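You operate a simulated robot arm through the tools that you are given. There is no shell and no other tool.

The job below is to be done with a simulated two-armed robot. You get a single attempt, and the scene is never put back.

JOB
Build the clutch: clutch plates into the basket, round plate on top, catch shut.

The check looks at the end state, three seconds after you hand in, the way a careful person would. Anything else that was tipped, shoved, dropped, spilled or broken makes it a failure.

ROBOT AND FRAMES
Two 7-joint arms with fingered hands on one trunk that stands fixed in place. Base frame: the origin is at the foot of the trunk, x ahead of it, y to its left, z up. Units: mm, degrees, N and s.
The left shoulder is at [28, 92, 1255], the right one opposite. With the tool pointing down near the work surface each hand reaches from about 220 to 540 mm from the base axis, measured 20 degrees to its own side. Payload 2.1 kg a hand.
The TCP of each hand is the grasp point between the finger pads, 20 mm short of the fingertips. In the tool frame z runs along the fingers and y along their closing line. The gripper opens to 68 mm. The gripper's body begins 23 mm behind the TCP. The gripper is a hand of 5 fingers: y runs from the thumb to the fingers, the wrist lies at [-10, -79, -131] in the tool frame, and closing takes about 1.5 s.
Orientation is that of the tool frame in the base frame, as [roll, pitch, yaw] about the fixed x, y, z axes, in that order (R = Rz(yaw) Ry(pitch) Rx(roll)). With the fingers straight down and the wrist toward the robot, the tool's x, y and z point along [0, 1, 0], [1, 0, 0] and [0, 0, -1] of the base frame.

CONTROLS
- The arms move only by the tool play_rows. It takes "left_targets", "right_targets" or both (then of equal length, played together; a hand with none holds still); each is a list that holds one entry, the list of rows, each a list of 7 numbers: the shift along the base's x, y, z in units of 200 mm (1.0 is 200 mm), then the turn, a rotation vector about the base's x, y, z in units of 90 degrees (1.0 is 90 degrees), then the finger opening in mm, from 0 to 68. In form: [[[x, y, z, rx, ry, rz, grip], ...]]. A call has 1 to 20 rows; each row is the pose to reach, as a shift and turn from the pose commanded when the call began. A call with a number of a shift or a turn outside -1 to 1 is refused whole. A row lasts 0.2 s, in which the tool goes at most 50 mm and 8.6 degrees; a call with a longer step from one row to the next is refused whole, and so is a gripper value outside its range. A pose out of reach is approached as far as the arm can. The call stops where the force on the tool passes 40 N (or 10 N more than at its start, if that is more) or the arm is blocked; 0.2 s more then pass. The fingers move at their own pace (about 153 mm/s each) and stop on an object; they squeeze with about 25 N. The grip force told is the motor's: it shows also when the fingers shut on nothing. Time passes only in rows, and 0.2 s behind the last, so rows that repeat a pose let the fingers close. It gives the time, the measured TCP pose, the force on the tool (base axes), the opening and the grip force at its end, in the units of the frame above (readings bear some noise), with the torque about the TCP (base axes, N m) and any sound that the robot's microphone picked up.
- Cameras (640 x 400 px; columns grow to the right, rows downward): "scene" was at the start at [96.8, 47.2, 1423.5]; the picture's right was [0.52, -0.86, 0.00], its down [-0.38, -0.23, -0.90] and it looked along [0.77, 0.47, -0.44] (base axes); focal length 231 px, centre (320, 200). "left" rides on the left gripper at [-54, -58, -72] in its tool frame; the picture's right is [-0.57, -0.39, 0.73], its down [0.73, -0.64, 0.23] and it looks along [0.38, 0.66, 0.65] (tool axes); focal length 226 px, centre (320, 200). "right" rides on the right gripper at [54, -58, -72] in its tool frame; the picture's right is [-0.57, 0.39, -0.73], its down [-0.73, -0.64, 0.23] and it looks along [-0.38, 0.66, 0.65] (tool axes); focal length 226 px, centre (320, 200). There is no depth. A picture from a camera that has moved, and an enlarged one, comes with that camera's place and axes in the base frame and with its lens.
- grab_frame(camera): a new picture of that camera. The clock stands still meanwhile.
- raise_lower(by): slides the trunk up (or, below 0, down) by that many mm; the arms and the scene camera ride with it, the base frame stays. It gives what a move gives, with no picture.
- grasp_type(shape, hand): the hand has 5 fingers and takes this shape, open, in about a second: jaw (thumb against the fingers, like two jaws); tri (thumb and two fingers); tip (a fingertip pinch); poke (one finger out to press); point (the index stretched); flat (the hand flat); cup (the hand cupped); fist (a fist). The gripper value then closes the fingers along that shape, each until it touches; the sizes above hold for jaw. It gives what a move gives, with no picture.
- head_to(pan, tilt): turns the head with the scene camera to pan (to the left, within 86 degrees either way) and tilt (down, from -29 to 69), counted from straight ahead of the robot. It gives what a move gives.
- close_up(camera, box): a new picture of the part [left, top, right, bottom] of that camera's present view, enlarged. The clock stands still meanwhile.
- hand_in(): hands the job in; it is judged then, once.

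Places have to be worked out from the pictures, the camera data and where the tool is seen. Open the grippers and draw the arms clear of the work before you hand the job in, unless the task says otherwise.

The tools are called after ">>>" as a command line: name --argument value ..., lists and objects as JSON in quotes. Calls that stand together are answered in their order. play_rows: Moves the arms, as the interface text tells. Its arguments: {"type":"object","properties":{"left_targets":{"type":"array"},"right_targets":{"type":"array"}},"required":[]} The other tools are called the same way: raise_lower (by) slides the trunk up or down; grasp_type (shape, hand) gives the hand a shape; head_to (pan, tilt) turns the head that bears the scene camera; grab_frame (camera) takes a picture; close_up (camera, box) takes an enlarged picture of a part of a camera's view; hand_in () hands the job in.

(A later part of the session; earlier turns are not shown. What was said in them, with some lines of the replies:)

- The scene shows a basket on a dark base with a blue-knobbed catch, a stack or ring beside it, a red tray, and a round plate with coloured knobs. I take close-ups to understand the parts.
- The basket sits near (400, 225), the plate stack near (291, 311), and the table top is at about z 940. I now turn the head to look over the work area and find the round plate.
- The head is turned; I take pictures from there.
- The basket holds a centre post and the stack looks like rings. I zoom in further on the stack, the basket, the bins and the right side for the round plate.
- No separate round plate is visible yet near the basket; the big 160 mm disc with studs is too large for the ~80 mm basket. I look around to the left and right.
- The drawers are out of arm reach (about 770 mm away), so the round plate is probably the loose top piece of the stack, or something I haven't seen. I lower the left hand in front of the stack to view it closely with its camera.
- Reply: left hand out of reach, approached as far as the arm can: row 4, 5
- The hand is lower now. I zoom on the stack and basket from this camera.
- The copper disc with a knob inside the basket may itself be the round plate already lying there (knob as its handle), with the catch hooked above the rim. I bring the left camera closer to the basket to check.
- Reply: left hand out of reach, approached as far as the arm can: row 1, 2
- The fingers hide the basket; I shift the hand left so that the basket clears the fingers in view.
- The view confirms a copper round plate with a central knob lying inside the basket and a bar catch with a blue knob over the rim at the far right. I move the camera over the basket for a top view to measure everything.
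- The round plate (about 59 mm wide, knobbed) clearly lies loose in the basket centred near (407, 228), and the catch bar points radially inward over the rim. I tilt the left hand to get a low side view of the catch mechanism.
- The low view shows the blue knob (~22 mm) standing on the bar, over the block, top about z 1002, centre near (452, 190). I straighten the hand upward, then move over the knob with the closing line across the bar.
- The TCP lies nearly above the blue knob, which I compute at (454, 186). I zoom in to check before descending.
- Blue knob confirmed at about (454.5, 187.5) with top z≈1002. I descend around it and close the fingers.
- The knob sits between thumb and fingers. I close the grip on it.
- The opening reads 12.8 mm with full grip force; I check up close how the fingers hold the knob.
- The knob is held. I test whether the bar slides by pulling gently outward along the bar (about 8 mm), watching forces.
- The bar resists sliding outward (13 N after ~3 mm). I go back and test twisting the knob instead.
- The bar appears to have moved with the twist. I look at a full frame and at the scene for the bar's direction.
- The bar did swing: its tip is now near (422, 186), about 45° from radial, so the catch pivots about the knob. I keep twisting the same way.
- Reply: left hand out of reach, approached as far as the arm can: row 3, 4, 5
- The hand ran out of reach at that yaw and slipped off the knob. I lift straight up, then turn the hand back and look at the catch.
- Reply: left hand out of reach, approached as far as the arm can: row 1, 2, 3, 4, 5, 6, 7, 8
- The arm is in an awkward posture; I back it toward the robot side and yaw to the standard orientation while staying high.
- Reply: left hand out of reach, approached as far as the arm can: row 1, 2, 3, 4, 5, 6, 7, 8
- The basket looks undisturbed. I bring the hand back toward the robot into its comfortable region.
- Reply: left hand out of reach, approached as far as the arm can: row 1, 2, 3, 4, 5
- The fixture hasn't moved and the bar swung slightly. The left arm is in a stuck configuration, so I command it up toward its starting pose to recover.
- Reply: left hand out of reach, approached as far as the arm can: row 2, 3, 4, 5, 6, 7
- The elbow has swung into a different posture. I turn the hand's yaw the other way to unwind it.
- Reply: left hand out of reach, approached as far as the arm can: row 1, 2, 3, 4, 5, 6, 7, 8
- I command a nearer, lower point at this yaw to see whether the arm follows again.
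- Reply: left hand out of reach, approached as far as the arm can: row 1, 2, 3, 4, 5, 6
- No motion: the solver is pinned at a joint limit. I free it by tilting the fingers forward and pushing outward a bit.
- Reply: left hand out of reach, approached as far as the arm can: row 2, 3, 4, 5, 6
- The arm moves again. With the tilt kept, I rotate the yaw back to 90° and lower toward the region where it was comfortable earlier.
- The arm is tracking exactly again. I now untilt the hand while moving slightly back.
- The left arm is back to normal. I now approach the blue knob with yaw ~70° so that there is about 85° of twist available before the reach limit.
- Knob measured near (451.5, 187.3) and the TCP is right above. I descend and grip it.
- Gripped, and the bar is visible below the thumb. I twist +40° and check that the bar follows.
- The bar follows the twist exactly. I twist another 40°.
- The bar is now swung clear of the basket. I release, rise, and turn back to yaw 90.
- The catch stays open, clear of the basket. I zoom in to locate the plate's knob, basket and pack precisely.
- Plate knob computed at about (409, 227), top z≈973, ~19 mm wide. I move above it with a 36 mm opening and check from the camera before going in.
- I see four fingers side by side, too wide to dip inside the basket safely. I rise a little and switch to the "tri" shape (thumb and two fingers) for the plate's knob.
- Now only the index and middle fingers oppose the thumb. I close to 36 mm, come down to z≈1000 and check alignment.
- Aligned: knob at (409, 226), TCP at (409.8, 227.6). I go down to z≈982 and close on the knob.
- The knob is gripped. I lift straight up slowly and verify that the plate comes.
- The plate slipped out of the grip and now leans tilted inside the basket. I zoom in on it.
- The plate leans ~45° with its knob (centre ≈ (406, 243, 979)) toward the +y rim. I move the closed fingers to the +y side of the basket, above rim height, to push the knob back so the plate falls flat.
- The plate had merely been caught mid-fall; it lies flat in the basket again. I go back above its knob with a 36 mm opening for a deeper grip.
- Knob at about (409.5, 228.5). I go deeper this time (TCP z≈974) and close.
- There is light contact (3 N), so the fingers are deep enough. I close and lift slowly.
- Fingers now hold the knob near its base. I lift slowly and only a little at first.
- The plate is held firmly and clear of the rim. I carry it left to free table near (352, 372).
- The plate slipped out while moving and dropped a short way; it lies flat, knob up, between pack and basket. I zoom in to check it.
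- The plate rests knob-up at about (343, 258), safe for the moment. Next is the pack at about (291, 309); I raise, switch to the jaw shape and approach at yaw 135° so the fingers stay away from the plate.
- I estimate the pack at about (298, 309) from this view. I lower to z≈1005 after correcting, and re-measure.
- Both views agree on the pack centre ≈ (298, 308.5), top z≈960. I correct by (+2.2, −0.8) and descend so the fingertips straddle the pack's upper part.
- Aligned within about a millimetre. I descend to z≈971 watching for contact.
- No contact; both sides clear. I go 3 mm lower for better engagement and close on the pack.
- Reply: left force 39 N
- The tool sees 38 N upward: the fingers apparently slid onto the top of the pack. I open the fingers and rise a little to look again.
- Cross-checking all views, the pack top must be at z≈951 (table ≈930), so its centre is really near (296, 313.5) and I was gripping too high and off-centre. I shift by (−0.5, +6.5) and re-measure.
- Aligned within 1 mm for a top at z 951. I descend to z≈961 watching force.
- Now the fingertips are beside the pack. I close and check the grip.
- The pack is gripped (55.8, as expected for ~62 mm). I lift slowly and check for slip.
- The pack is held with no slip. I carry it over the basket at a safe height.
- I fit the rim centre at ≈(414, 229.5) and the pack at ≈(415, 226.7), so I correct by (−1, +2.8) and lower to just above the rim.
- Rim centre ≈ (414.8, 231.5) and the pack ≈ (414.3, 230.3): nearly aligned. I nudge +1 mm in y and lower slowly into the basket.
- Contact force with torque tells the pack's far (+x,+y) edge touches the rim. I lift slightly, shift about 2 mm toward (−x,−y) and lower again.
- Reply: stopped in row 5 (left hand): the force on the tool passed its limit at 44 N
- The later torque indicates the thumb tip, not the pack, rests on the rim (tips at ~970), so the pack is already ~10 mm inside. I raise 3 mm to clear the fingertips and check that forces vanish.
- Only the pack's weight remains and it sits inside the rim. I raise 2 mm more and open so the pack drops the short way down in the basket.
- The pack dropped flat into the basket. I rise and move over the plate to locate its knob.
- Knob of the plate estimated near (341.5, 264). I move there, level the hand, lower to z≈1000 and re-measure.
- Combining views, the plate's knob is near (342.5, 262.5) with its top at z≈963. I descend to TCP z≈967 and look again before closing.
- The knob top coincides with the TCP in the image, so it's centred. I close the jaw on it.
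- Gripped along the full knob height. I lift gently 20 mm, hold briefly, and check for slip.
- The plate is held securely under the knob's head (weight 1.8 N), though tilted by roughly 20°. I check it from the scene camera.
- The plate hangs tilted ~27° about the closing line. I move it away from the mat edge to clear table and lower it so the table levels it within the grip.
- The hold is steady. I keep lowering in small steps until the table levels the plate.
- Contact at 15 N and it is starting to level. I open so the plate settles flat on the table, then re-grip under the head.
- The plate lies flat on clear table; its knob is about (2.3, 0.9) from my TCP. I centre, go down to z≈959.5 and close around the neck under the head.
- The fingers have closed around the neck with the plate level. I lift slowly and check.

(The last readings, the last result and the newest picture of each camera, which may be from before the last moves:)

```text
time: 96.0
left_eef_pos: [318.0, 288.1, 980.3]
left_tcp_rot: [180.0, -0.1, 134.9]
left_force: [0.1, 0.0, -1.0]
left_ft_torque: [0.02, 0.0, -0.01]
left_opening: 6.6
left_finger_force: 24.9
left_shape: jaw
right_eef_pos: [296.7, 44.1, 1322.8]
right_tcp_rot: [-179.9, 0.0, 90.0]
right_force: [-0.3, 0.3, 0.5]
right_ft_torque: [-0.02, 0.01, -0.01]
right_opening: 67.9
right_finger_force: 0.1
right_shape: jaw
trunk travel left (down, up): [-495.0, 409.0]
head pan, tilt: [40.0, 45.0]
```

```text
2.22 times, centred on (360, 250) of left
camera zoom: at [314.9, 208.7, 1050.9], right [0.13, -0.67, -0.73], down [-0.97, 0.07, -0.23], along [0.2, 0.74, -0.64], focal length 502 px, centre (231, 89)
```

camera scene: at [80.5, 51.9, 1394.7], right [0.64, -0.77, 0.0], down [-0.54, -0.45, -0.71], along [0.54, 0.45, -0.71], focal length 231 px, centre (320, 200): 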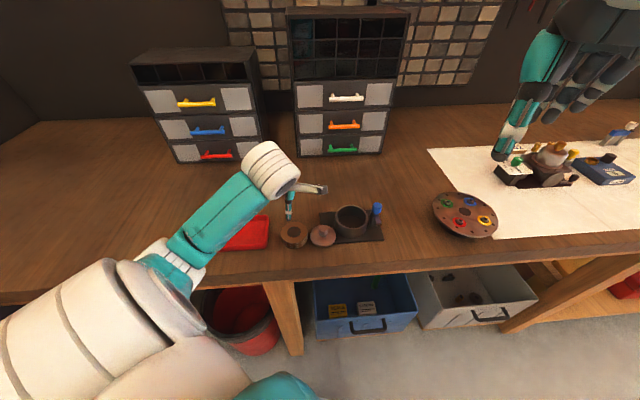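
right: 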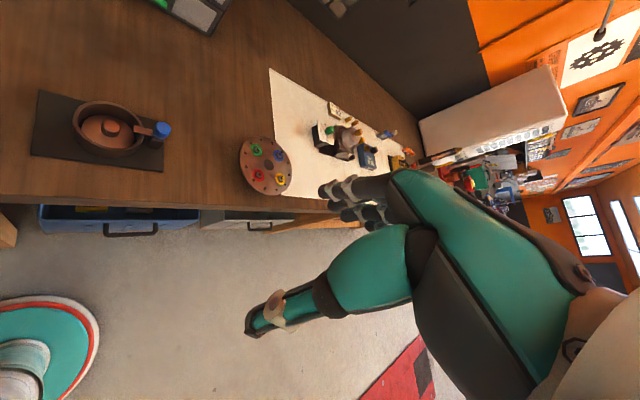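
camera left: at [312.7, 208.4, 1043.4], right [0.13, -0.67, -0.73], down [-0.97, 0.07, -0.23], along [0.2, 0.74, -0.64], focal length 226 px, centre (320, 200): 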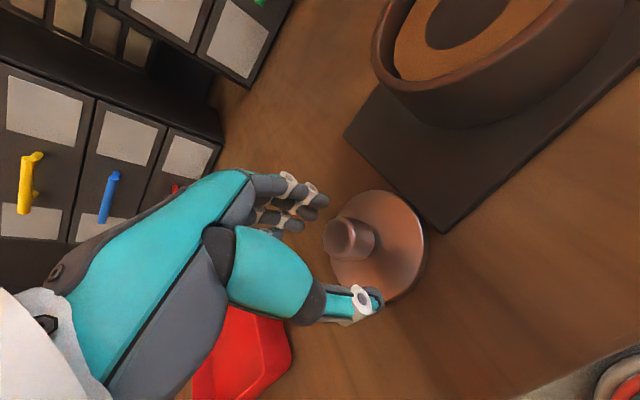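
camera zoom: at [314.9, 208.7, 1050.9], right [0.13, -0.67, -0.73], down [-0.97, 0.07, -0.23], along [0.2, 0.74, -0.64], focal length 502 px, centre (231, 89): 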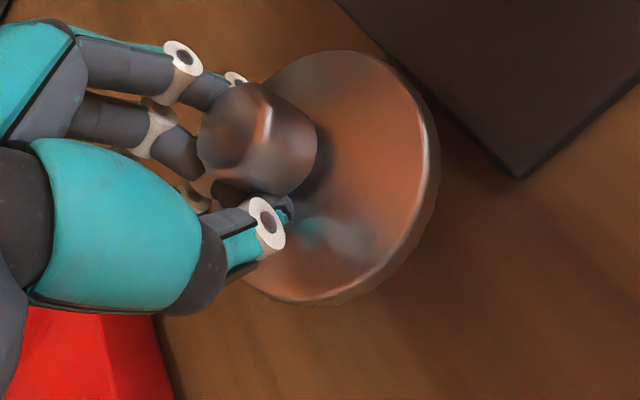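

The plate is lifted and held, now nearly level (under ~18° tilt). I raise and carry it slowly above the basket.

>>> play_rows --left_targets '[[[0, 0, 0.06, 0, 0, 0, 0], [0, 0, 0.13, 0, 0, 0, 0], [0.03, -0.02, 0.2, 0, 0, 0, 0], [0.08, -0.05, 0.25, 0, 0, 0, 0], [0.14, -0.09, 0.25, 0, 0, 0, 0], [0.2, -0.13, 0.25, 0, 0, 0, 0], [0.26, -0.17, 0.25, 0, 0, 0, 0], [0.32, -0.21, 0.25, 0, 0, 0, 0], [0.38, -0.25, 0.25, 0, 0, 0, 0], [0.43, -0.28, 0.25, 0, 0, 0, 0], [0.46, -0.295, 0.25, 0, 0, 0, 0], [0.46, -0.295, 0.25, 0, 0, 0, 0]]]'

>>> grab_frame --camera "left"

>>> close_up --camera "left" --box '[260, 140, 480, 340]'

>>> close_up --camera "right" --box '[0, 60, 200, 200]'

```text
time: 98.6
left_eef_pos: [409.8, 230.2, 1027.6]
left_tcp_rot: [179.9, -0.1, 135.0]
left_force: [-1.0, 0.9, -0.8]
left_ft_torque: [0.04, -0.02, 0.02]
left_opening: 6.5
left_finger_force: 25.8
left_shape: jaw
right_eef_pos: [296.7, 44.9, 1321.7]
right_tcp_rot: [-179.9, -0.1, 90.1]
right_force: [0.6, 0.1, 0.4]
right_ft_torque: [0.02, 0.03, -0.01]
right_opening: 67.8
right_finger_force: 0.0
right_shape: jaw
trunk travel left (down, up): [-495.0, 409.0]
head pan, tilt: [40.0, 45.0]
```

```text
taken
camera left: at [406.5, 151.2, 1098.6], right [0.13, -0.67, -0.73], down [-0.97, 0.07, -0.23], along [0.2, 0.74, -0.64], focal length 226 px, centre (320, 200)
```

left: 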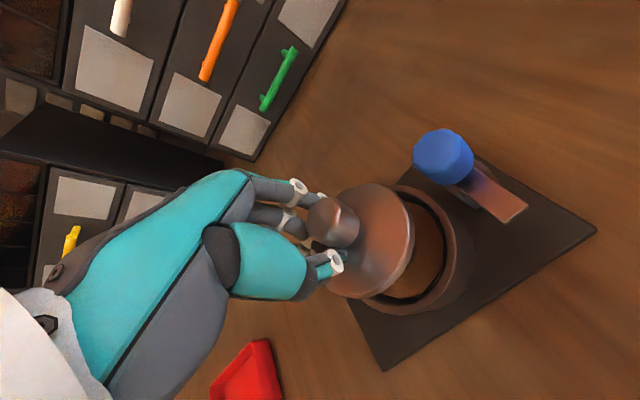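

```text
2.00 times, centred on (370, 240) of left
camera zoom: at [406.5, 151.2, 1098.6], right [0.13, -0.67, -0.73], down [-0.97, 0.07, -0.23], along [0.2, 0.74, -0.64], focal length 452 px, centre (220, 120)
```

zoom: 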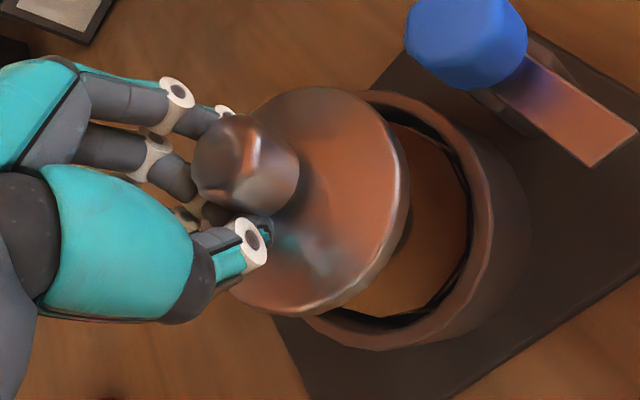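

```text
2.86 times, centred on (100, 130) of right
camera zoom: at [237.6, 99.2, 1393.0], right [0.39, -0.57, 0.73], down [-0.64, -0.73, -0.23], along [0.66, -0.38, -0.65], focal length 646 px, centre (949, 400)
```

zoom: 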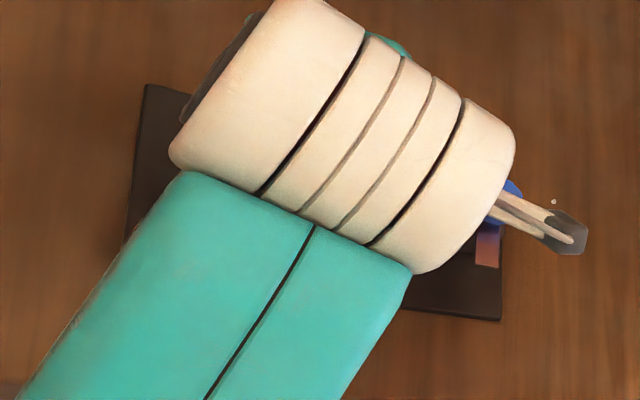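

The plate is above the basket, roughly (0..+4 mm in y) off the rim centre by my estimates. I lower to just above the rim where parallax is small and compare again.

>>> play_rows --left_targets '[[[0, 0.005, -0.03, 0, 0, 0, 0], [0, 0.01, -0.06, 0, 0, 0, 0], [0, 0.015, -0.08, 0, 0, 0, 0], [0, 0.015, -0.08, 0, 0, 0, 0]]]'

>>> close_up --camera "left" --box '[260, 140, 480, 340]'

>>> close_up --camera "scene" --box '[310, 180, 410, 250]'

```text
time: 99.6
left_eef_pos: [410.8, 234.7, 1013.9]
left_tcp_rot: [179.9, -0.1, 135.0]
left_force: [-0.2, 0.3, -2.0]
left_ft_torque: [-0.01, 0.01, -0.01]
left_opening: 6.7
left_finger_force: 24.7
left_shape: jaw
right_eef_pos: [296.2, 43.9, 1321.1]
right_tcp_rot: [-179.9, 0.0, 90.1]
right_force: [-0.1, -0.2, 0.3]
right_ft_torque: [0.0, 0.0, 0.03]
right_opening: 67.8
right_finger_force: 0.0
right_shape: jaw
trunk travel left (down, up): [-495.0, 409.0]
head pan, tilt: [40.0, 45.0]
```

```text
2.00 times, centred on (370, 240) of left
camera zoom: at [406.7, 154.8, 1083.7], right [0.13, -0.67, -0.73], down [-0.97, 0.07, -0.23], along [0.2, 0.74, -0.64], focal length 452 px, centre (220, 120)
```

zoom: 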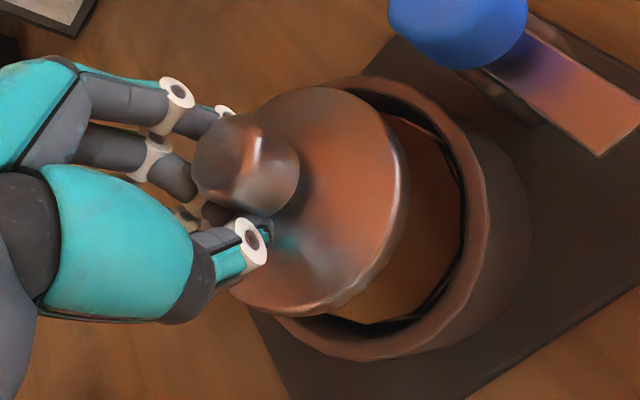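

```text
5.71 times, centred on (360, 215) of scene
camera zoom: at [80.7, 51.9, 1394.6], right [0.64, -0.77, 0.0], down [-0.54, -0.45, -0.71], along [0.54, 0.45, -0.71], focal length 1320 px, centre (91, 114)
```

zoom: 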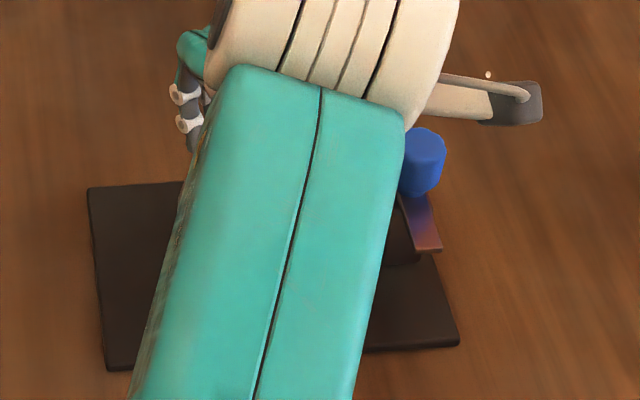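

Now the plate centre (413.7, 229.8) and rim centre (414.3, 229.6) agree. I lower slowly until the plate touches the pack.

>>> play_rows --left_targets '[[[0.001, 0, -0.03, 0, 0, 0, 0], [0.002, 0, -0.05, 0, 0, 0, 0], [0.002, 0, -0.065, 0, 0, 0, 0], [0.002, 0, -0.08, 0, 0, 0, 0], [0.002, 0, -0.09, 0, 0, 0, 0], [0.002, 0, -0.09, 0, 0, 0, 0]]]'

>>> close_up --camera "left" --box '[260, 140, 480, 340]'

```text
time: 101.0
left_eef_pos: [410.9, 232.7, 996.3]
left_tcp_rot: [179.9, -0.1, 134.8]
left_force: [0.3, 0.3, -1.9]
left_ft_torque: [0.03, -0.02, -0.03]
left_opening: 6.7
left_finger_force: 25.1
left_shape: jaw
right_eef_pos: [296.8, 44.9, 1323.0]
right_tcp_rot: [-179.8, 0.0, 90.0]
right_force: [-0.7, 0.0, 0.2]
right_ft_torque: [0.01, -0.04, 0.0]
right_opening: 67.8
right_finger_force: 0.0
right_shape: jaw
trunk travel left (down, up): [-495.0, 409.0]
head pan, tilt: [40.0, 45.0]
```

```text
2.00 times, centred on (370, 240) of left
camera zoom: at [406.9, 153.6, 1067.1], right [0.13, -0.67, -0.73], down [-0.97, 0.07, -0.23], along [0.2, 0.74, -0.64], focal length 452 px, centre (220, 120)
```

zoom: 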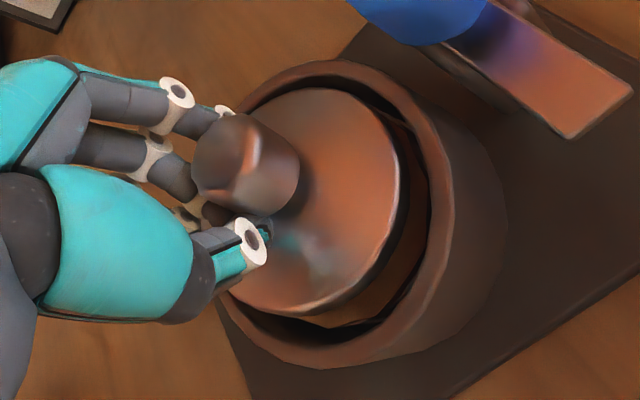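

No contact yet and the plate is entering the basket. I continue down in small steps.

>>> play_rows --left_targets '[[[0, 0, -0.015, 0, 0, 0, 0], [0, 0, -0.03, 0, 0, 0, 0], [0, 0, -0.04, 0, 0, 0, 0], [0, 0, -0.05, 0, 0, 0, 0], [0, 0, -0.05, 0, 0, 0, 0]]]'

>>> close_up --camera "left" --box '[260, 140, 480, 340]'

```text
time: 102.2
left_eef_pos: [410.2, 233.3, 989.6]
left_tcp_rot: [179.4, 0.0, 134.9]
left_force: [2.8, 4.0, 29.5]
left_ft_torque: [0.31, -0.67, -0.02]
left_opening: 7.2
left_finger_force: 24.9
left_shape: jaw
right_eef_pos: [293.4, 43.0, 1322.4]
right_tcp_rot: [180.0, 0.0, 89.9]
right_force: [0.1, 0.1, 0.4]
right_ft_torque: [0.0, 0.05, -0.02]
right_opening: 67.6
right_finger_force: 0.1
right_shape: jaw
trunk travel left (down, up): [-495.0, 409.0]
head pan, tilt: [40.0, 45.0]
```

```text
2.00 times, centred on (370, 240) of left
camera zoom: at [406.7, 154.0, 1059.9], right [0.13, -0.67, -0.73], down [-0.97, 0.07, -0.24], along [0.21, 0.74, -0.64], focal length 452 px, centre (220, 120)
```

zoom: 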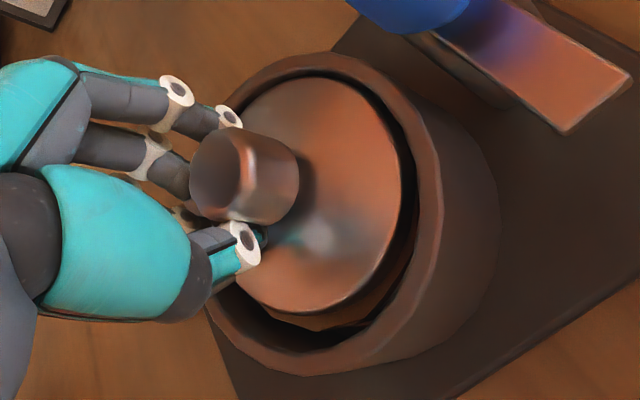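

The plate's low edge now rests on the pack. I ease up 1 mm, open just enough to free the knob, and rise.

>>> play_rows --left_targets '[[[0, 0, 0.012, 0, 0, 0, 5], [0, 0, 0.012, 0, 0, 0, 14], [0, 0, 0.012, 0, 0, 0, 22], [0, 0, 0.012, 0, 0, 0, 30], [0, 0, 0.012, 0, 0, 0, 34], [0, 0, 0.012, 0, 0, 0, 34]]]'

>>> close_up --camera "left" --box '[260, 140, 480, 340]'

```text
time: 103.6
left_eef_pos: [409.7, 232.5, 987.2]
left_tcp_rot: [179.9, -0.1, 134.9]
left_force: [0.5, -0.7, 9.4]
left_ft_torque: [0.0, -0.04, -0.02]
left_opening: 31.5
left_finger_force: 0.0
left_shape: jaw
right_eef_pos: [295.5, 43.1, 1322.2]
right_tcp_rot: [-179.9, 0.0, 89.9]
right_force: [0.1, -0.3, 1.2]
right_ft_torque: [-0.02, -0.01, 0.0]
right_opening: 67.6
right_finger_force: 0.1
right_shape: jaw
trunk travel left (down, up): [-495.0, 409.0]
head pan, tilt: [40.0, 45.0]
```

```text
2.00 times, centred on (370, 240) of left
camera zoom: at [406.9, 153.8, 1059.7], right [0.13, -0.67, -0.73], down [-0.97, 0.07, -0.23], along [0.2, 0.74, -0.64], focal length 452 px, centre (220, 120)
```

zoom: 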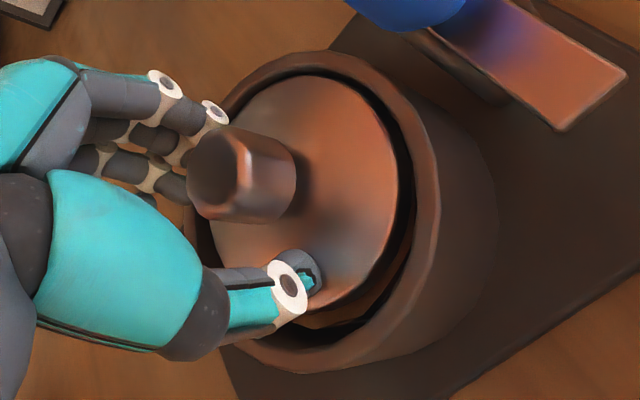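

The knob is free; a fingertip still presses lightly on the plate. I rise straight up.

>>> play_rows --left_targets '[[[0, 0, 0.03, 0, 0, 0, 34], [0, 0, 0.07, 0, 0, 0, 36], [0, 0, 0.12, 0, 0, 0, 40], [0, 0, 0.2, 0, 0, 0, 50], [0, 0, 0.35, 0, 0, 0, 60], [0, 0, 0.35, 0, 0, 0, 60]]]'

>>> grab_frame --camera "left"

>>> close_up --camera "left" --box '[330, 140, 530, 320]'

>>> close_up --camera "scene" --box '[310, 180, 410, 250]'

>>> close_up --camera "right" --box '[0, 60, 200, 200]'

```text
time: 105.0
left_eef_pos: [412.7, 232.6, 1060.2]
left_tcp_rot: [179.8, -0.1, 134.8]
left_force: [-0.6, 0.0, -0.7]
left_ft_torque: [0.01, 0.0, -0.02]
left_opening: 59.7
left_finger_force: 0.1
left_shape: jaw
right_eef_pos: [296.6, 43.9, 1321.3]
right_tcp_rot: [-179.9, 0.0, 90.1]
right_force: [-0.3, 0.0, -1.2]
right_ft_torque: [-0.01, -0.03, 0.02]
right_opening: 67.7
right_finger_force: 0.0
right_shape: jaw
trunk travel left (down, up): [-495.0, 409.0]
head pan, tilt: [40.0, 45.0]
```

```text
taken
camera left: at [408.5, 154.2, 1131.2], right [0.13, -0.67, -0.73], down [-0.97, 0.07, -0.23], along [0.2, 0.74, -0.64], focal length 226 px, centre (320, 200)
```

left: 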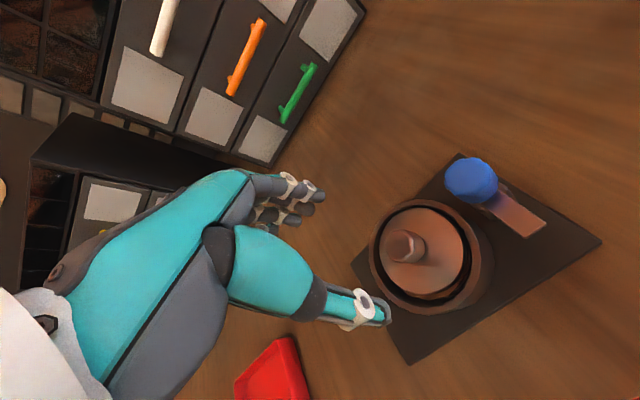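

```text
2.22 times, centred on (430, 230) of left
camera zoom: at [408.5, 154.2, 1131.2], right [0.13, -0.67, -0.73], down [-0.97, 0.07, -0.23], along [0.2, 0.74, -0.64], focal length 502 px, centre (76, 133)
```

zoom: 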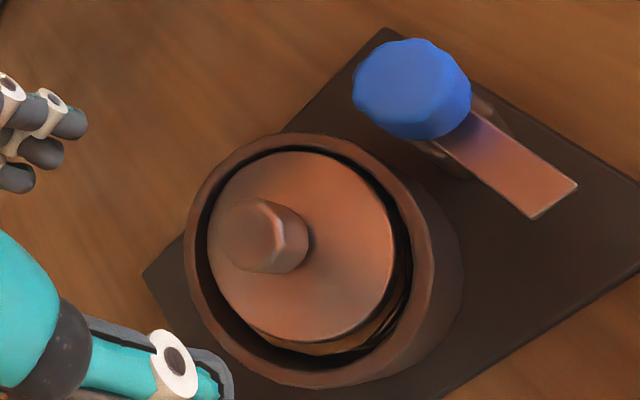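

```text
5.71 times, centred on (360, 215) of scene
camera zoom: at [80.6, 51.8, 1394.6], right [0.64, -0.77, 0.0], down [-0.54, -0.45, -0.71], along [0.54, 0.45, -0.71], focal length 1320 px, centre (91, 114)
```

zoom: 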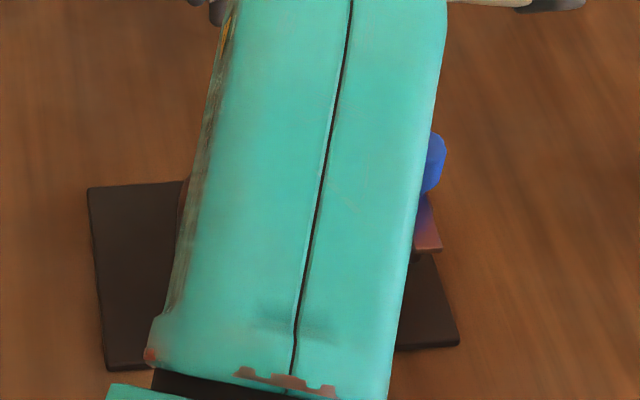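

```text
2.86 times, centred on (100, 130) of right
camera zoom: at [237.5, 99.2, 1393.0], right [0.39, -0.57, 0.73], down [-0.64, -0.73, -0.23], along [0.66, -0.38, -0.65], focal length 646 px, centre (949, 400)
```

zoom: 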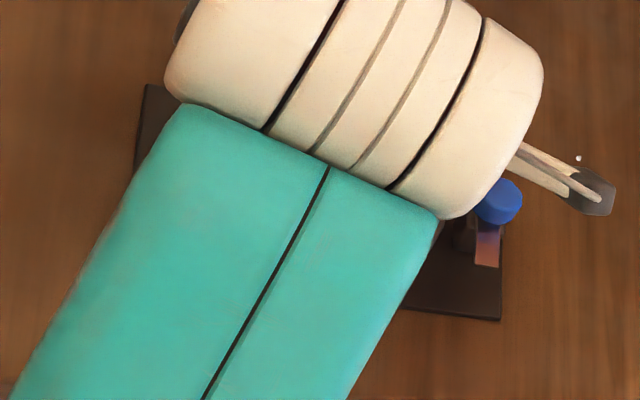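

The plate sits on the pack inside the basket. Now for the catch: I move over the blue knob with yaw ~152°, the angle at which I released it.

>>> play_rows --left_targets '[[[0.05, -0.05, 0.15, 0, 0, 0.05, 50], [0.1, -0.12, 0.2, 0, 0, 0.1, 45], [0.15, -0.18, 0.2, 0, 0, 0.15, 45], [0.205, -0.225, 0.2, 0, 0, 0.19, 45], [0.205, -0.225, 0.2, 0, 0, 0.19, 45]]]'

>>> grab_frame --camera "left"

>>> close_up --camera "left" --box '[330, 200, 530, 380]'

>>> close_up --camera "scene" --box '[310, 180, 410, 250]'

```text
time: 106.2
left_eef_pos: [452.0, 188.8, 1101.3]
left_tcp_rot: [179.9, -0.1, 152.1]
left_force: [0.2, 0.2, 0.4]
left_ft_torque: [-0.02, 0.01, -0.02]
left_opening: 45.3
left_finger_force: 0.1
left_shape: jaw
right_eef_pos: [297.2, 44.4, 1322.9]
right_tcp_rot: [-180.0, 0.0, 89.9]
right_force: [-0.4, 0.9, -0.8]
right_ft_torque: [0.0, -0.01, 0.01]
right_opening: 67.7
right_finger_force: 0.1
right_shape: jaw
trunk travel left (down, up): [-495.0, 409.0]
head pan, tilt: [40.0, 45.0]
```

```text
taken
camera left: at [471.5, 111.3, 1171.0], right [0.32, -0.61, -0.73], down [-0.95, -0.22, -0.23], along [-0.02, 0.76, -0.64], focal length 226 px, centre (320, 200)
```

left: 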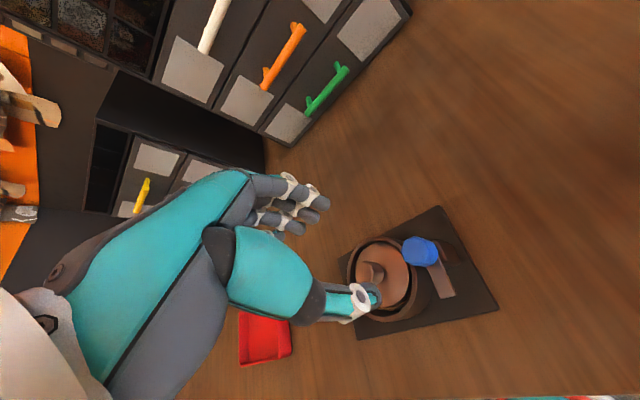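

```text
2.22 times, centred on (430, 290) of left
camera zoom: at [471.5, 111.3, 1171.0], right [0.32, -0.61, -0.73], down [-0.95, -0.22, -0.23], along [-0.02, 0.76, -0.64], focal length 502 px, centre (76, 0)
```

zoom: 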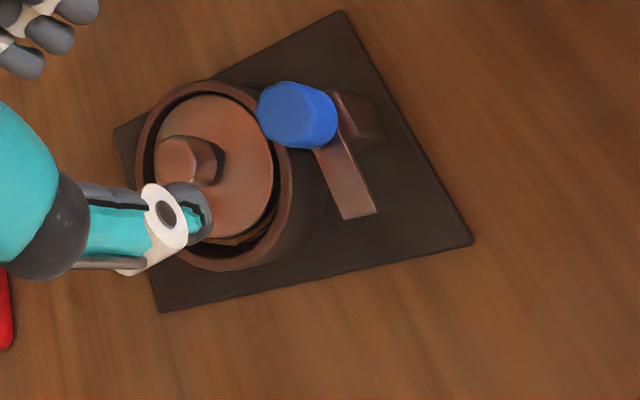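

```text
5.71 times, centred on (360, 215) of scene
camera zoom: at [80.6, 51.8, 1394.6], right [0.64, -0.77, 0.0], down [-0.54, -0.45, -0.71], along [0.54, 0.45, -0.71], focal length 1320 px, centre (91, 114)
```

zoom: 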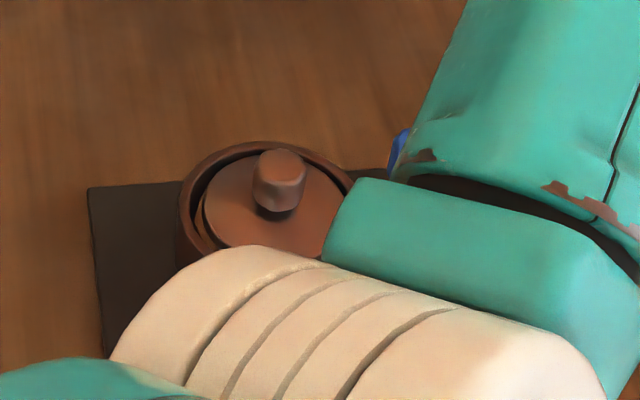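

The plate looks level and seated. I descend on the blue knob and grip it.

>>> play_rows --left_targets '[[[0.008, -0.006, -0.15, 0, 0, 0, 45], [0.008, -0.006, -0.3, 0, 0, 0, 45], [0.008, -0.006, -0.42, 0, 0, 0, 45], [0.008, -0.006, -0.49, 0, 0, 0, 45], [0.008, -0.006, -0.49, 0, 0, 0, 25], [0.008, -0.006, -0.49, 0, 0, 0, 10], [0.008, -0.006, -0.49, 0, 0, 0, 5], [0.008, -0.006, -0.49, 0, 0, 0, 5], [0.008, -0.006, -0.49, 0, 0, 0, 5]]]'

>>> close_up --camera "left" --box '[260, 180, 440, 340]'

```text
time: 108.2
left_eef_pos: [453.8, 186.7, 1000.2]
left_tcp_rot: [179.9, -0.1, 152.0]
left_force: [-1.1, -3.0, -4.3]
left_ft_torque: [-0.01, 0.02, -0.01]
left_opening: 13.5
left_finger_force: 25.0
left_shape: jaw
right_eef_pos: [295.7, 43.8, 1322.4]
right_tcp_rot: [-179.9, 0.1, 90.1]
right_force: [-0.6, 0.0, 0.7]
right_ft_torque: [0.0, 0.0, 0.0]
right_opening: 67.7
right_finger_force: 0.0
right_shape: jaw
trunk travel left (down, up): [-495.0, 409.0]
head pan, tilt: [40.0, 45.0]
```

```text
2.50 times, centred on (350, 260) of left
camera zoom: at [474.3, 109.7, 1071.0], right [0.32, -0.61, -0.73], down [-0.95, -0.22, -0.23], along [-0.02, 0.76, -0.64], focal length 565 px, centre (245, 50)
```

zoom: 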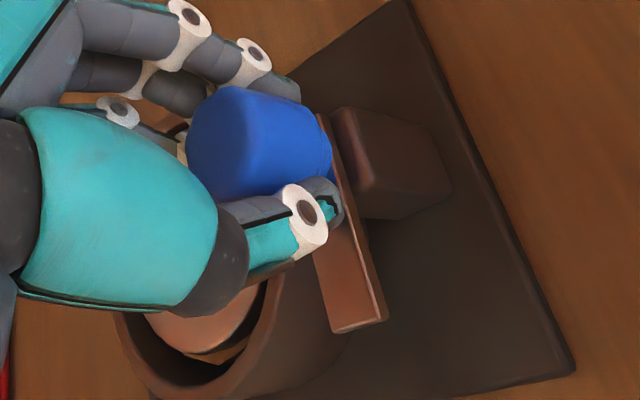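

Gripped as before. I twist back −45° first and watch the torque.

>>> play_rows --left_targets '[[[0, 0, 0, 0, 0, -0.08, 5], [0, 0, 0, 0, 0, -0.16, 5], [0, 0, 0, 0, 0, -0.24, 5], [0, 0, 0, 0, 0, -0.32, 5], [0, 0, 0, 0, 0, -0.4, 5], [0, 0, 0, 0, 0, -0.48, 5]]]'

>>> close_up --camera "left" --box '[260, 180, 440, 340]'

```text
time: 109.6
left_eef_pos: [452.1, 188.9, 999.4]
left_tcp_rot: [179.8, -0.1, 108.6]
left_force: [-4.8, 0.7, -1.8]
left_ft_torque: [0.03, 0.04, 0.01]
left_opening: 13.2
left_finger_force: 25.4
left_shape: jaw
right_eef_pos: [295.7, 43.8, 1322.7]
right_tcp_rot: [-180.0, 0.1, 90.0]
right_force: [0.0, 0.0, 0.3]
right_ft_torque: [0.0, 0.0, -0.02]
right_opening: 67.9
right_finger_force: 0.1
right_shape: jaw
trunk travel left (down, up): [-495.0, 409.0]
head pan, tilt: [40.0, 45.0]
```

```text
2.50 times, centred on (350, 260) of left
camera zoom: at [414.4, 117.7, 1070.8], right [-0.18, -0.66, -0.73], down [-0.84, 0.49, -0.23], along [0.51, 0.57, -0.64], focal length 565 px, centre (245, 50)
```

zoom: 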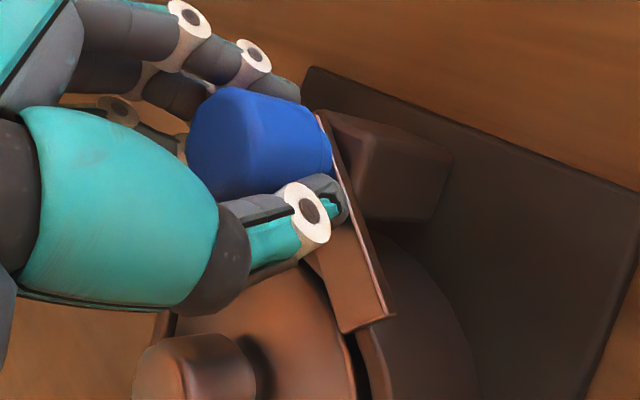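

The bar swings freely over the rim. I twist the remaining −39°.

>>> play_rows --left_targets '[[[0, 0, 0, 0, 0, -0.08, 5], [0, 0, 0, 0, 0, -0.16, 5], [0, 0, 0, 0, 0, -0.24, 5], [0, 0, 0, 0, 0, -0.32, 5], [0, 0, 0, 0, 0, -0.4, 5], [0, 0, 0, 0, 0, -0.43, 5]]]'

>>> close_up --camera "left" --box '[260, 180, 440, 340]'

>>> grab_frame --camera "left"

```text
time: 111.0
left_eef_pos: [451.7, 187.7, 1000.0]
left_tcp_rot: [180.0, -0.1, 69.9]
left_force: [-5.6, 6.0, -2.7]
left_ft_torque: [0.1, 0.05, 0.03]
left_opening: 13.1
left_finger_force: 25.3
left_shape: jaw
right_eef_pos: [294.8, 44.3, 1321.0]
right_tcp_rot: [-179.8, 0.1, 90.0]
right_force: [0.9, -0.1, -0.1]
right_ft_torque: [-0.01, -0.03, 0.04]
right_opening: 68.0
right_finger_force: 0.1
right_shape: jaw
trunk travel left (down, up): [-495.0, 409.0]
head pan, tilt: [40.0, 45.0]
```

```text
2.50 times, centred on (350, 260) of left
camera zoom: at [378.4, 157.3, 1071.2], right [-0.56, -0.4, -0.73], down [-0.35, 0.91, -0.23], along [0.75, 0.13, -0.64], focal length 565 px, centre (245, 50)
```

zoom: 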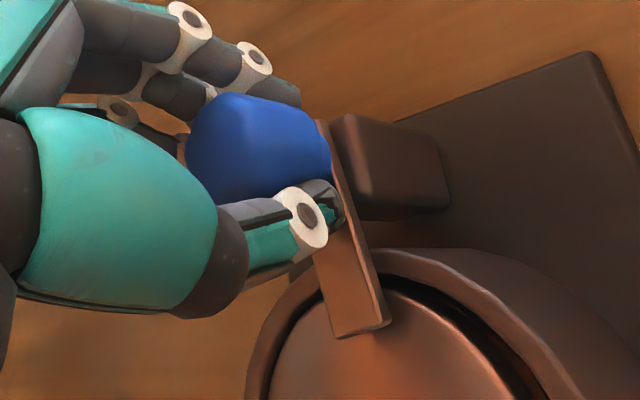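

```text
taken
camera left: at [378.4, 157.3, 1071.2], right [-0.56, -0.4, -0.73], down [-0.35, 0.91, -0.23], along [0.75, 0.13, -0.64], focal length 226 px, centre (320, 200)
```

left: 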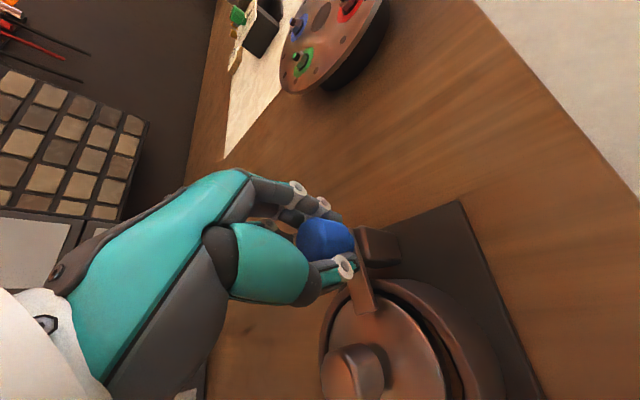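

The bar now points radially over the plate, same as at the start. I nudge a few degrees further to see whether it is against its stop.

>>> play_rows --left_targets '[[[0, 0, 0, 0, 0, -0.04, 5], [0, 0, 0, 0, 0, -0.08, 5], [0, 0, 0, 0, 0, -0.08, 5]]]'

>>> close_up --camera "left" --box '[260, 180, 440, 340]'

```text
time: 111.8
left_eef_pos: [452.6, 188.1, 999.9]
left_tcp_rot: [179.9, -0.1, 63.0]
left_force: [-4.9, 6.6, -2.9]
left_ft_torque: [0.07, 0.07, 0.02]
left_opening: 13.0
left_finger_force: 25.4
left_shape: jaw
right_eef_pos: [295.7, 45.8, 1322.0]
right_tcp_rot: [-179.9, 0.2, 90.0]
right_force: [-0.5, -0.4, -0.1]
right_ft_torque: [0.0, -0.04, 0.0]
right_opening: 67.9
right_finger_force: 0.1
right_shape: jaw
trunk travel left (down, up): [-495.0, 409.0]
head pan, tilt: [40.0, 45.0]
```

```text
2.50 times, centred on (350, 260) of left
camera zoom: at [375.2, 166.9, 1071.2], right [-0.6, -0.33, -0.73], down [-0.24, 0.94, -0.23], along [0.76, 0.03, -0.64], focal length 565 px, centre (245, 50)
```

zoom: 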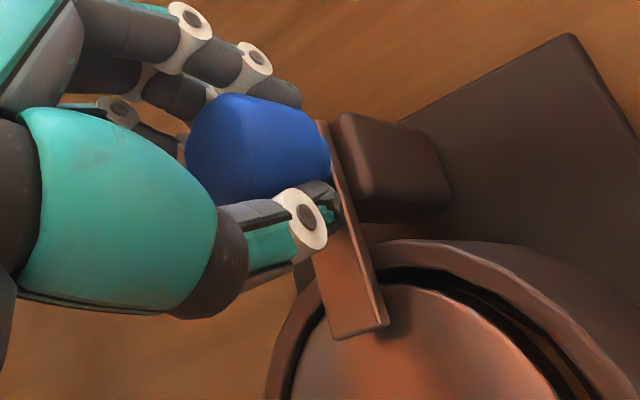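

The bar still followed and now points exactly at the basket centre (az ≈133.5°). I test a little further for a stop.

>>> play_rows --left_targets '[[[0, 0, 0, 0, 0, -0.04, 5], [0, 0, 0, 0, 0, -0.08, 5], [0, 0, 0, 0, 0, -0.08, 5]]]'

>>> close_up --camera "left" --box '[260, 180, 440, 340]'

```text
time: 112.6
left_eef_pos: [452.2, 189.2, 1001.2]
left_tcp_rot: [179.9, 0.0, 55.8]
left_force: [-3.8, 10.2, -4.1]
left_ft_torque: [0.2, 0.04, 0.07]
left_opening: 12.8
left_finger_force: 24.7
left_shape: jaw
right_eef_pos: [296.3, 45.8, 1322.2]
right_tcp_rot: [-179.9, 0.0, 90.1]
right_force: [-0.9, -0.3, 0.1]
right_ft_torque: [0.01, 0.02, 0.01]
right_opening: 67.6
right_finger_force: 0.1
right_shape: jaw
trunk travel left (down, up): [-495.0, 409.0]
head pan, tilt: [40.0, 45.0]
```

```text
2.50 times, centred on (350, 260) of left
camera zoom: at [373.5, 176.8, 1071.3], right [-0.64, -0.25, -0.73], down [-0.12, 0.97, -0.23], along [0.76, -0.06, -0.64], focal length 565 px, centre (245, 50)
```

zoom: 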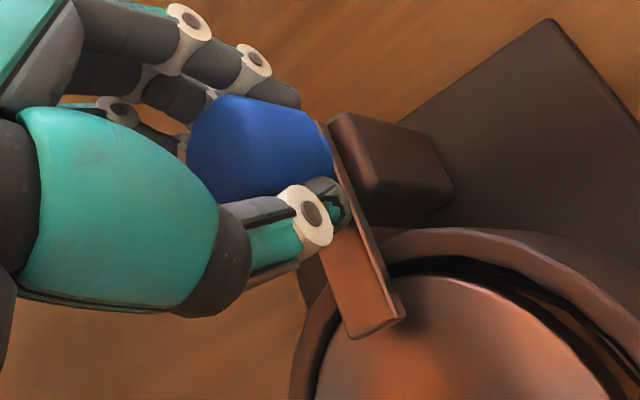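

Now the bar lags the hand and torque rises: it is against its stop, i.e. shut. I release, rise, and inspect.

>>> play_rows --left_targets '[[[0, 0, 0, 0, 0, 0, 20], [0, 0, 0, 0, 0, 0, 35], [0, 0, 0, 0, 0, 0, 45], [0, 0, 0, 0, 0, 0, 48], [0, 0, 0.15, 0, 0, 0, 48], [0, 0, 0.35, 0, 0, 0, 55], [0, 0.05, 0.55, 0, 0, 0.08, 60], [-0.1, 0.1, 0.6, 0, 0, 0.16, 68], [-0.2, 0.2, 0.6, 0, 0, 0.25, 68], [-0.3, 0.3, 0.6, 0, 0, 0.34, 68], [-0.4, 0.4, 0.6, 0, 0, 0.38, 68], [-0.45, 0.5, 0.6, 0, 0, 0.38, 68]]]'

>>> grab_frame --camera "scene"

>>> close_up --camera "scene" --box '[310, 180, 400, 250]'

>>> close_up --camera "right" --box '[0, 60, 200, 200]'

```text
time: 115.2
left_eef_pos: [362.4, 285.6, 1121.0]
left_tcp_rot: [179.9, -0.1, 90.0]
left_force: [-0.3, 0.4, 1.2]
left_ft_torque: [0.02, 0.04, -0.01]
left_opening: 67.8
left_finger_force: 0.0
left_shape: jaw
right_eef_pos: [294.5, 45.3, 1322.5]
right_tcp_rot: [-179.9, 0.1, 90.0]
right_force: [0.5, 0.1, 0.2]
right_ft_torque: [0.0, 0.02, -0.02]
right_opening: 67.8
right_finger_force: 0.2
right_shape: jaw
trunk travel left (down, up): [-495.0, 409.0]
head pan, tilt: [40.0, 45.0]
```

```text
taken
camera scene: at [80.5, 52.0, 1394.7], right [0.64, -0.77, 0.0], down [-0.54, -0.45, -0.71], along [0.54, 0.45, -0.71], focal length 231 px, centre (320, 200)
```

scene: 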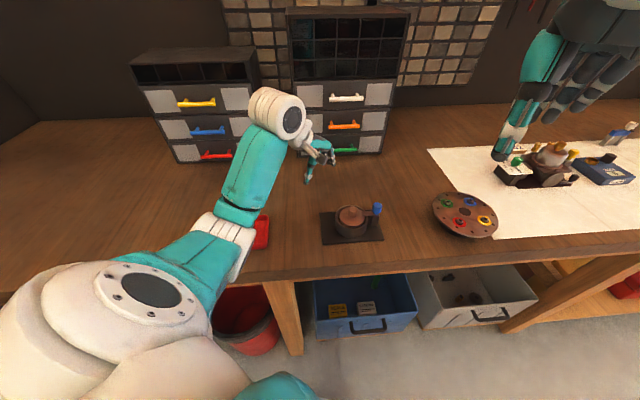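

```text
5.71 times, centred on (355, 215) of scene
camera zoom: at [80.5, 52.0, 1394.7], right [0.64, -0.77, 0.0], down [-0.54, -0.45, -0.71], along [0.54, 0.45, -0.71], focal length 1320 px, centre (120, 114)
```

zoom: 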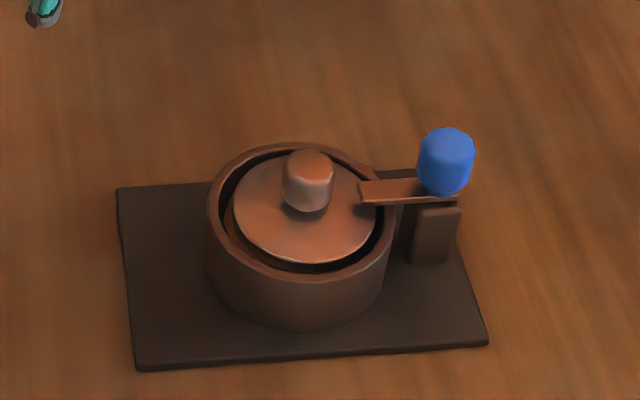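

```text
2.86 times, centred on (100, 130) of right
camera zoom: at [237.4, 99.4, 1393.0], right [0.39, -0.57, 0.73], down [-0.64, -0.73, -0.23], along [0.66, -0.38, -0.65], focal length 646 px, centre (949, 400)
```

zoom: 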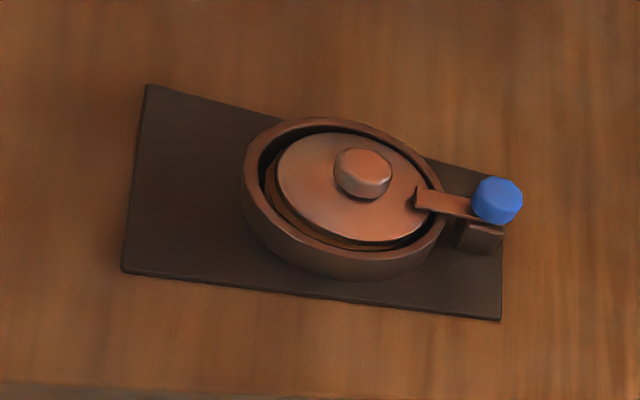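

The plate lies in the basket on the pack and the catch bar reaches over its edge. I check close up from the hand camera for tilt and bar overlap.

>>> grab_frame --camera "left"

>>> close_up --camera "left" --box '[380, 60, 540, 240]'

>>> close_up --camera "scene" --box '[336, 195, 386, 232]'

>>> close_up --camera "right" --box '[70, 90, 170, 165]'

```text
taken
camera left: at [302.5, 232.4, 1192.3], right [-0.39, -0.56, -0.73], down [-0.64, 0.73, -0.23], along [0.67, 0.38, -0.64], focal length 226 px, centre (320, 200)
```

left: 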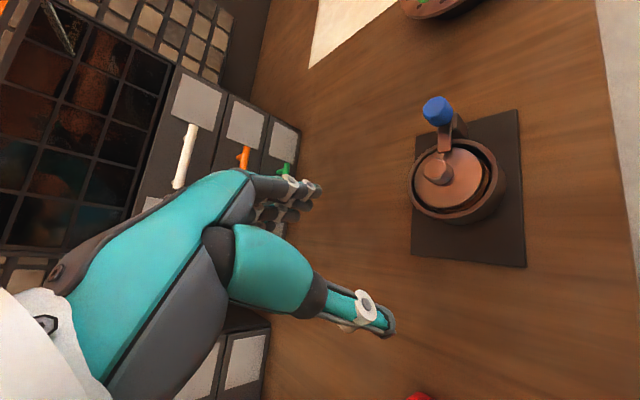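

```text
2.22 times, centred on (460, 150) of left
camera zoom: at [302.5, 232.4, 1192.3], right [-0.39, -0.56, -0.73], down [-0.64, 0.73, -0.23], along [0.67, 0.38, -0.64], focal length 502 px, centre (9, 311)
```

zoom: 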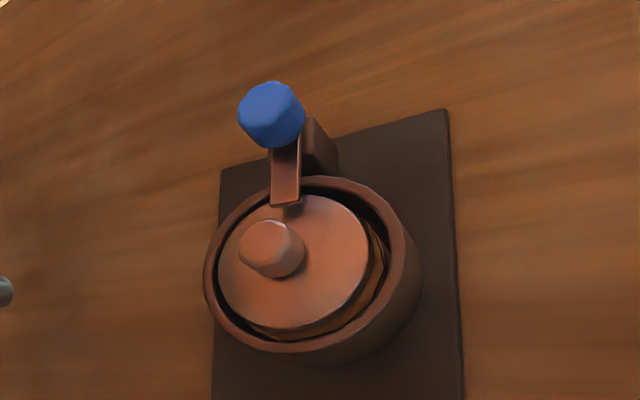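

```text
10.81 times, centred on (361, 214) of scene
camera zoom: at [80.5, 52.0, 1394.7], right [0.64, -0.77, 0.0], down [-0.54, -0.45, -0.71], along [0.54, 0.45, -0.71], focal length 2498 px, centre (-123, 54)
```

zoom: 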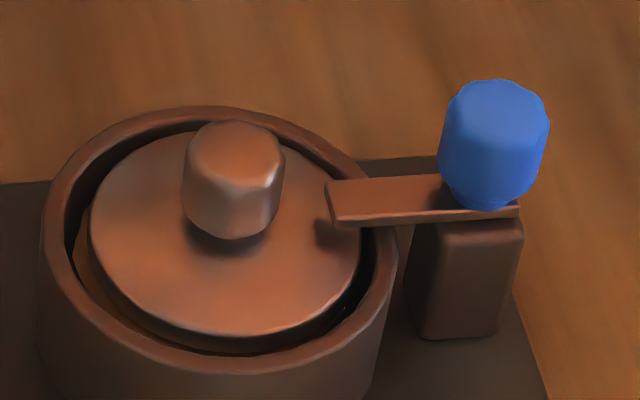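

```text
5.33 times, centred on (120, 128) of right
camera zoom: at [237.4, 99.4, 1393.0], right [0.39, -0.57, 0.73], down [-0.64, -0.73, -0.23], along [0.66, -0.38, -0.65], focal length 1206 px, centre (1387, 587)
```

zoom: 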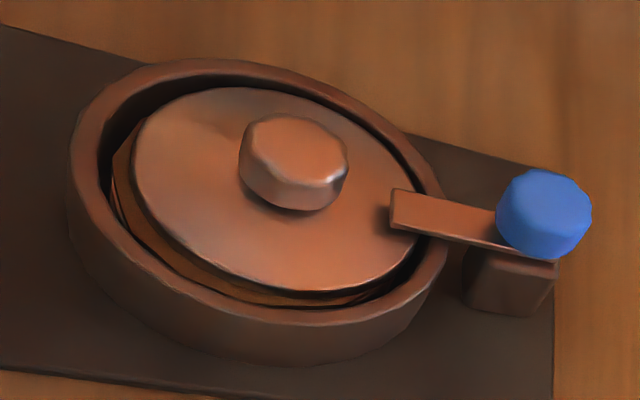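

The assembly looks right: plate seated flat below the rim, catch over it. I draw the left arm up and clear of the work.

>>> play_rows --left_targets '[[[-0.05, 0.03, 0.15, 0, 0, 0, 68], [-0.15, 0.06, 0.3, 0, 0, 0, 68], [-0.25, 0.1, 0.45, 0, 0, 0, 68], [-0.4, 0.13, 0.6, 0, 0, 0, 68], [-0.55, 0.13, 0.75, 0, 0, 0, 68], [-0.65, 0.13, 0.85, 0, 0, 0, 68], [-0.75, 0.13, 0.92, 0, 0, 0, 68], [-0.75, 0.13, 0.92, 0, 0, 0, 68]]]'

>>> grab_frame --camera "scene"

>>> close_up --camera "scene" --box '[200, 180, 400, 260]'

```text
time: 117.0
left_eef_pos: [212.8, 312.3, 1307.2]
left_tcp_rot: [179.9, -0.1, 89.9]
left_force: [-0.4, 1.0, 0.6]
left_ft_torque: [-0.01, 0.02, -0.02]
left_opening: 67.9
left_finger_force: 0.0
left_shape: jaw
right_eef_pos: [295.8, 45.6, 1322.5]
right_tcp_rot: [-179.9, 0.1, 90.0]
right_force: [0.5, -0.3, -0.3]
right_ft_torque: [0.0, 0.0, -0.01]
right_opening: 67.6
right_finger_force: 0.1
right_shape: jaw
trunk travel left (down, up): [-495.0, 409.0]
head pan, tilt: [40.0, 45.0]
```

```text
taken
camera scene: at [80.5, 52.0, 1394.6], right [0.64, -0.77, 0.0], down [-0.54, -0.45, -0.71], along [0.54, 0.45, -0.71], focal length 231 px, centre (320, 200)
```

scene: 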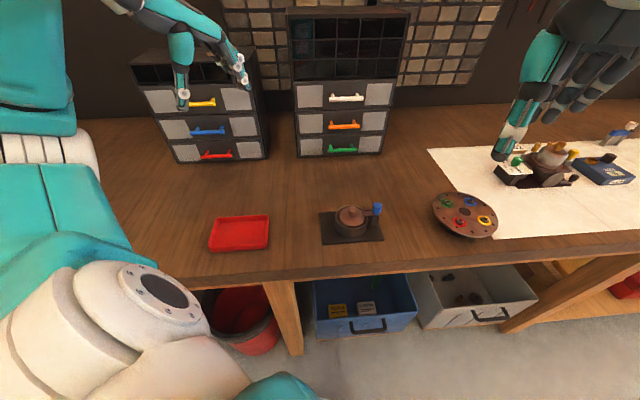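

```text
3.20 times, centred on (300, 220) of scene
camera zoom: at [80.5, 52.0, 1394.6], right [0.64, -0.77, 0.0], down [-0.54, -0.45, -0.71], along [0.54, 0.45, -0.71], focal length 739 px, centre (384, 136)
```

zoom: 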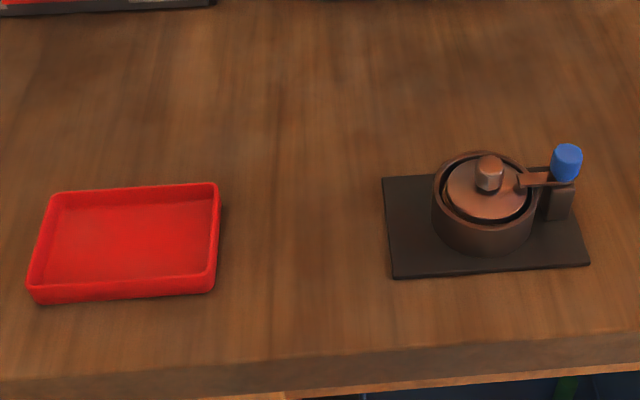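

The clutch is built: plates in the basket, round plate on top, catch shut. The arms are clear with both grippers open, and nothing else looks disturbed, so I hand in.

>>> hand_in

```text
The job is handed in.
```

I built the clutch and handed it in: the plate pack is in the basket, the round plate sits flat on top of it, and the catch is shut against its stop over the plate's edge. The result of the check has not come back.

- **Start state:** the round plate was already lying inside the basket with the catch closed over it. I opened the catch, took the plate out, put the pack in, then put the plate back on top.
- **Slips:** the round plate slipped out of the grip twice, both times over a short height. The first time it fell back into the basket; the second time it landed flat beside it. I saw no damage.
- **Surroundings:** the final pictures show the tray and the basket's base where they were and nothing else disturbed. Both grippers are open and the arms are clear of the work.
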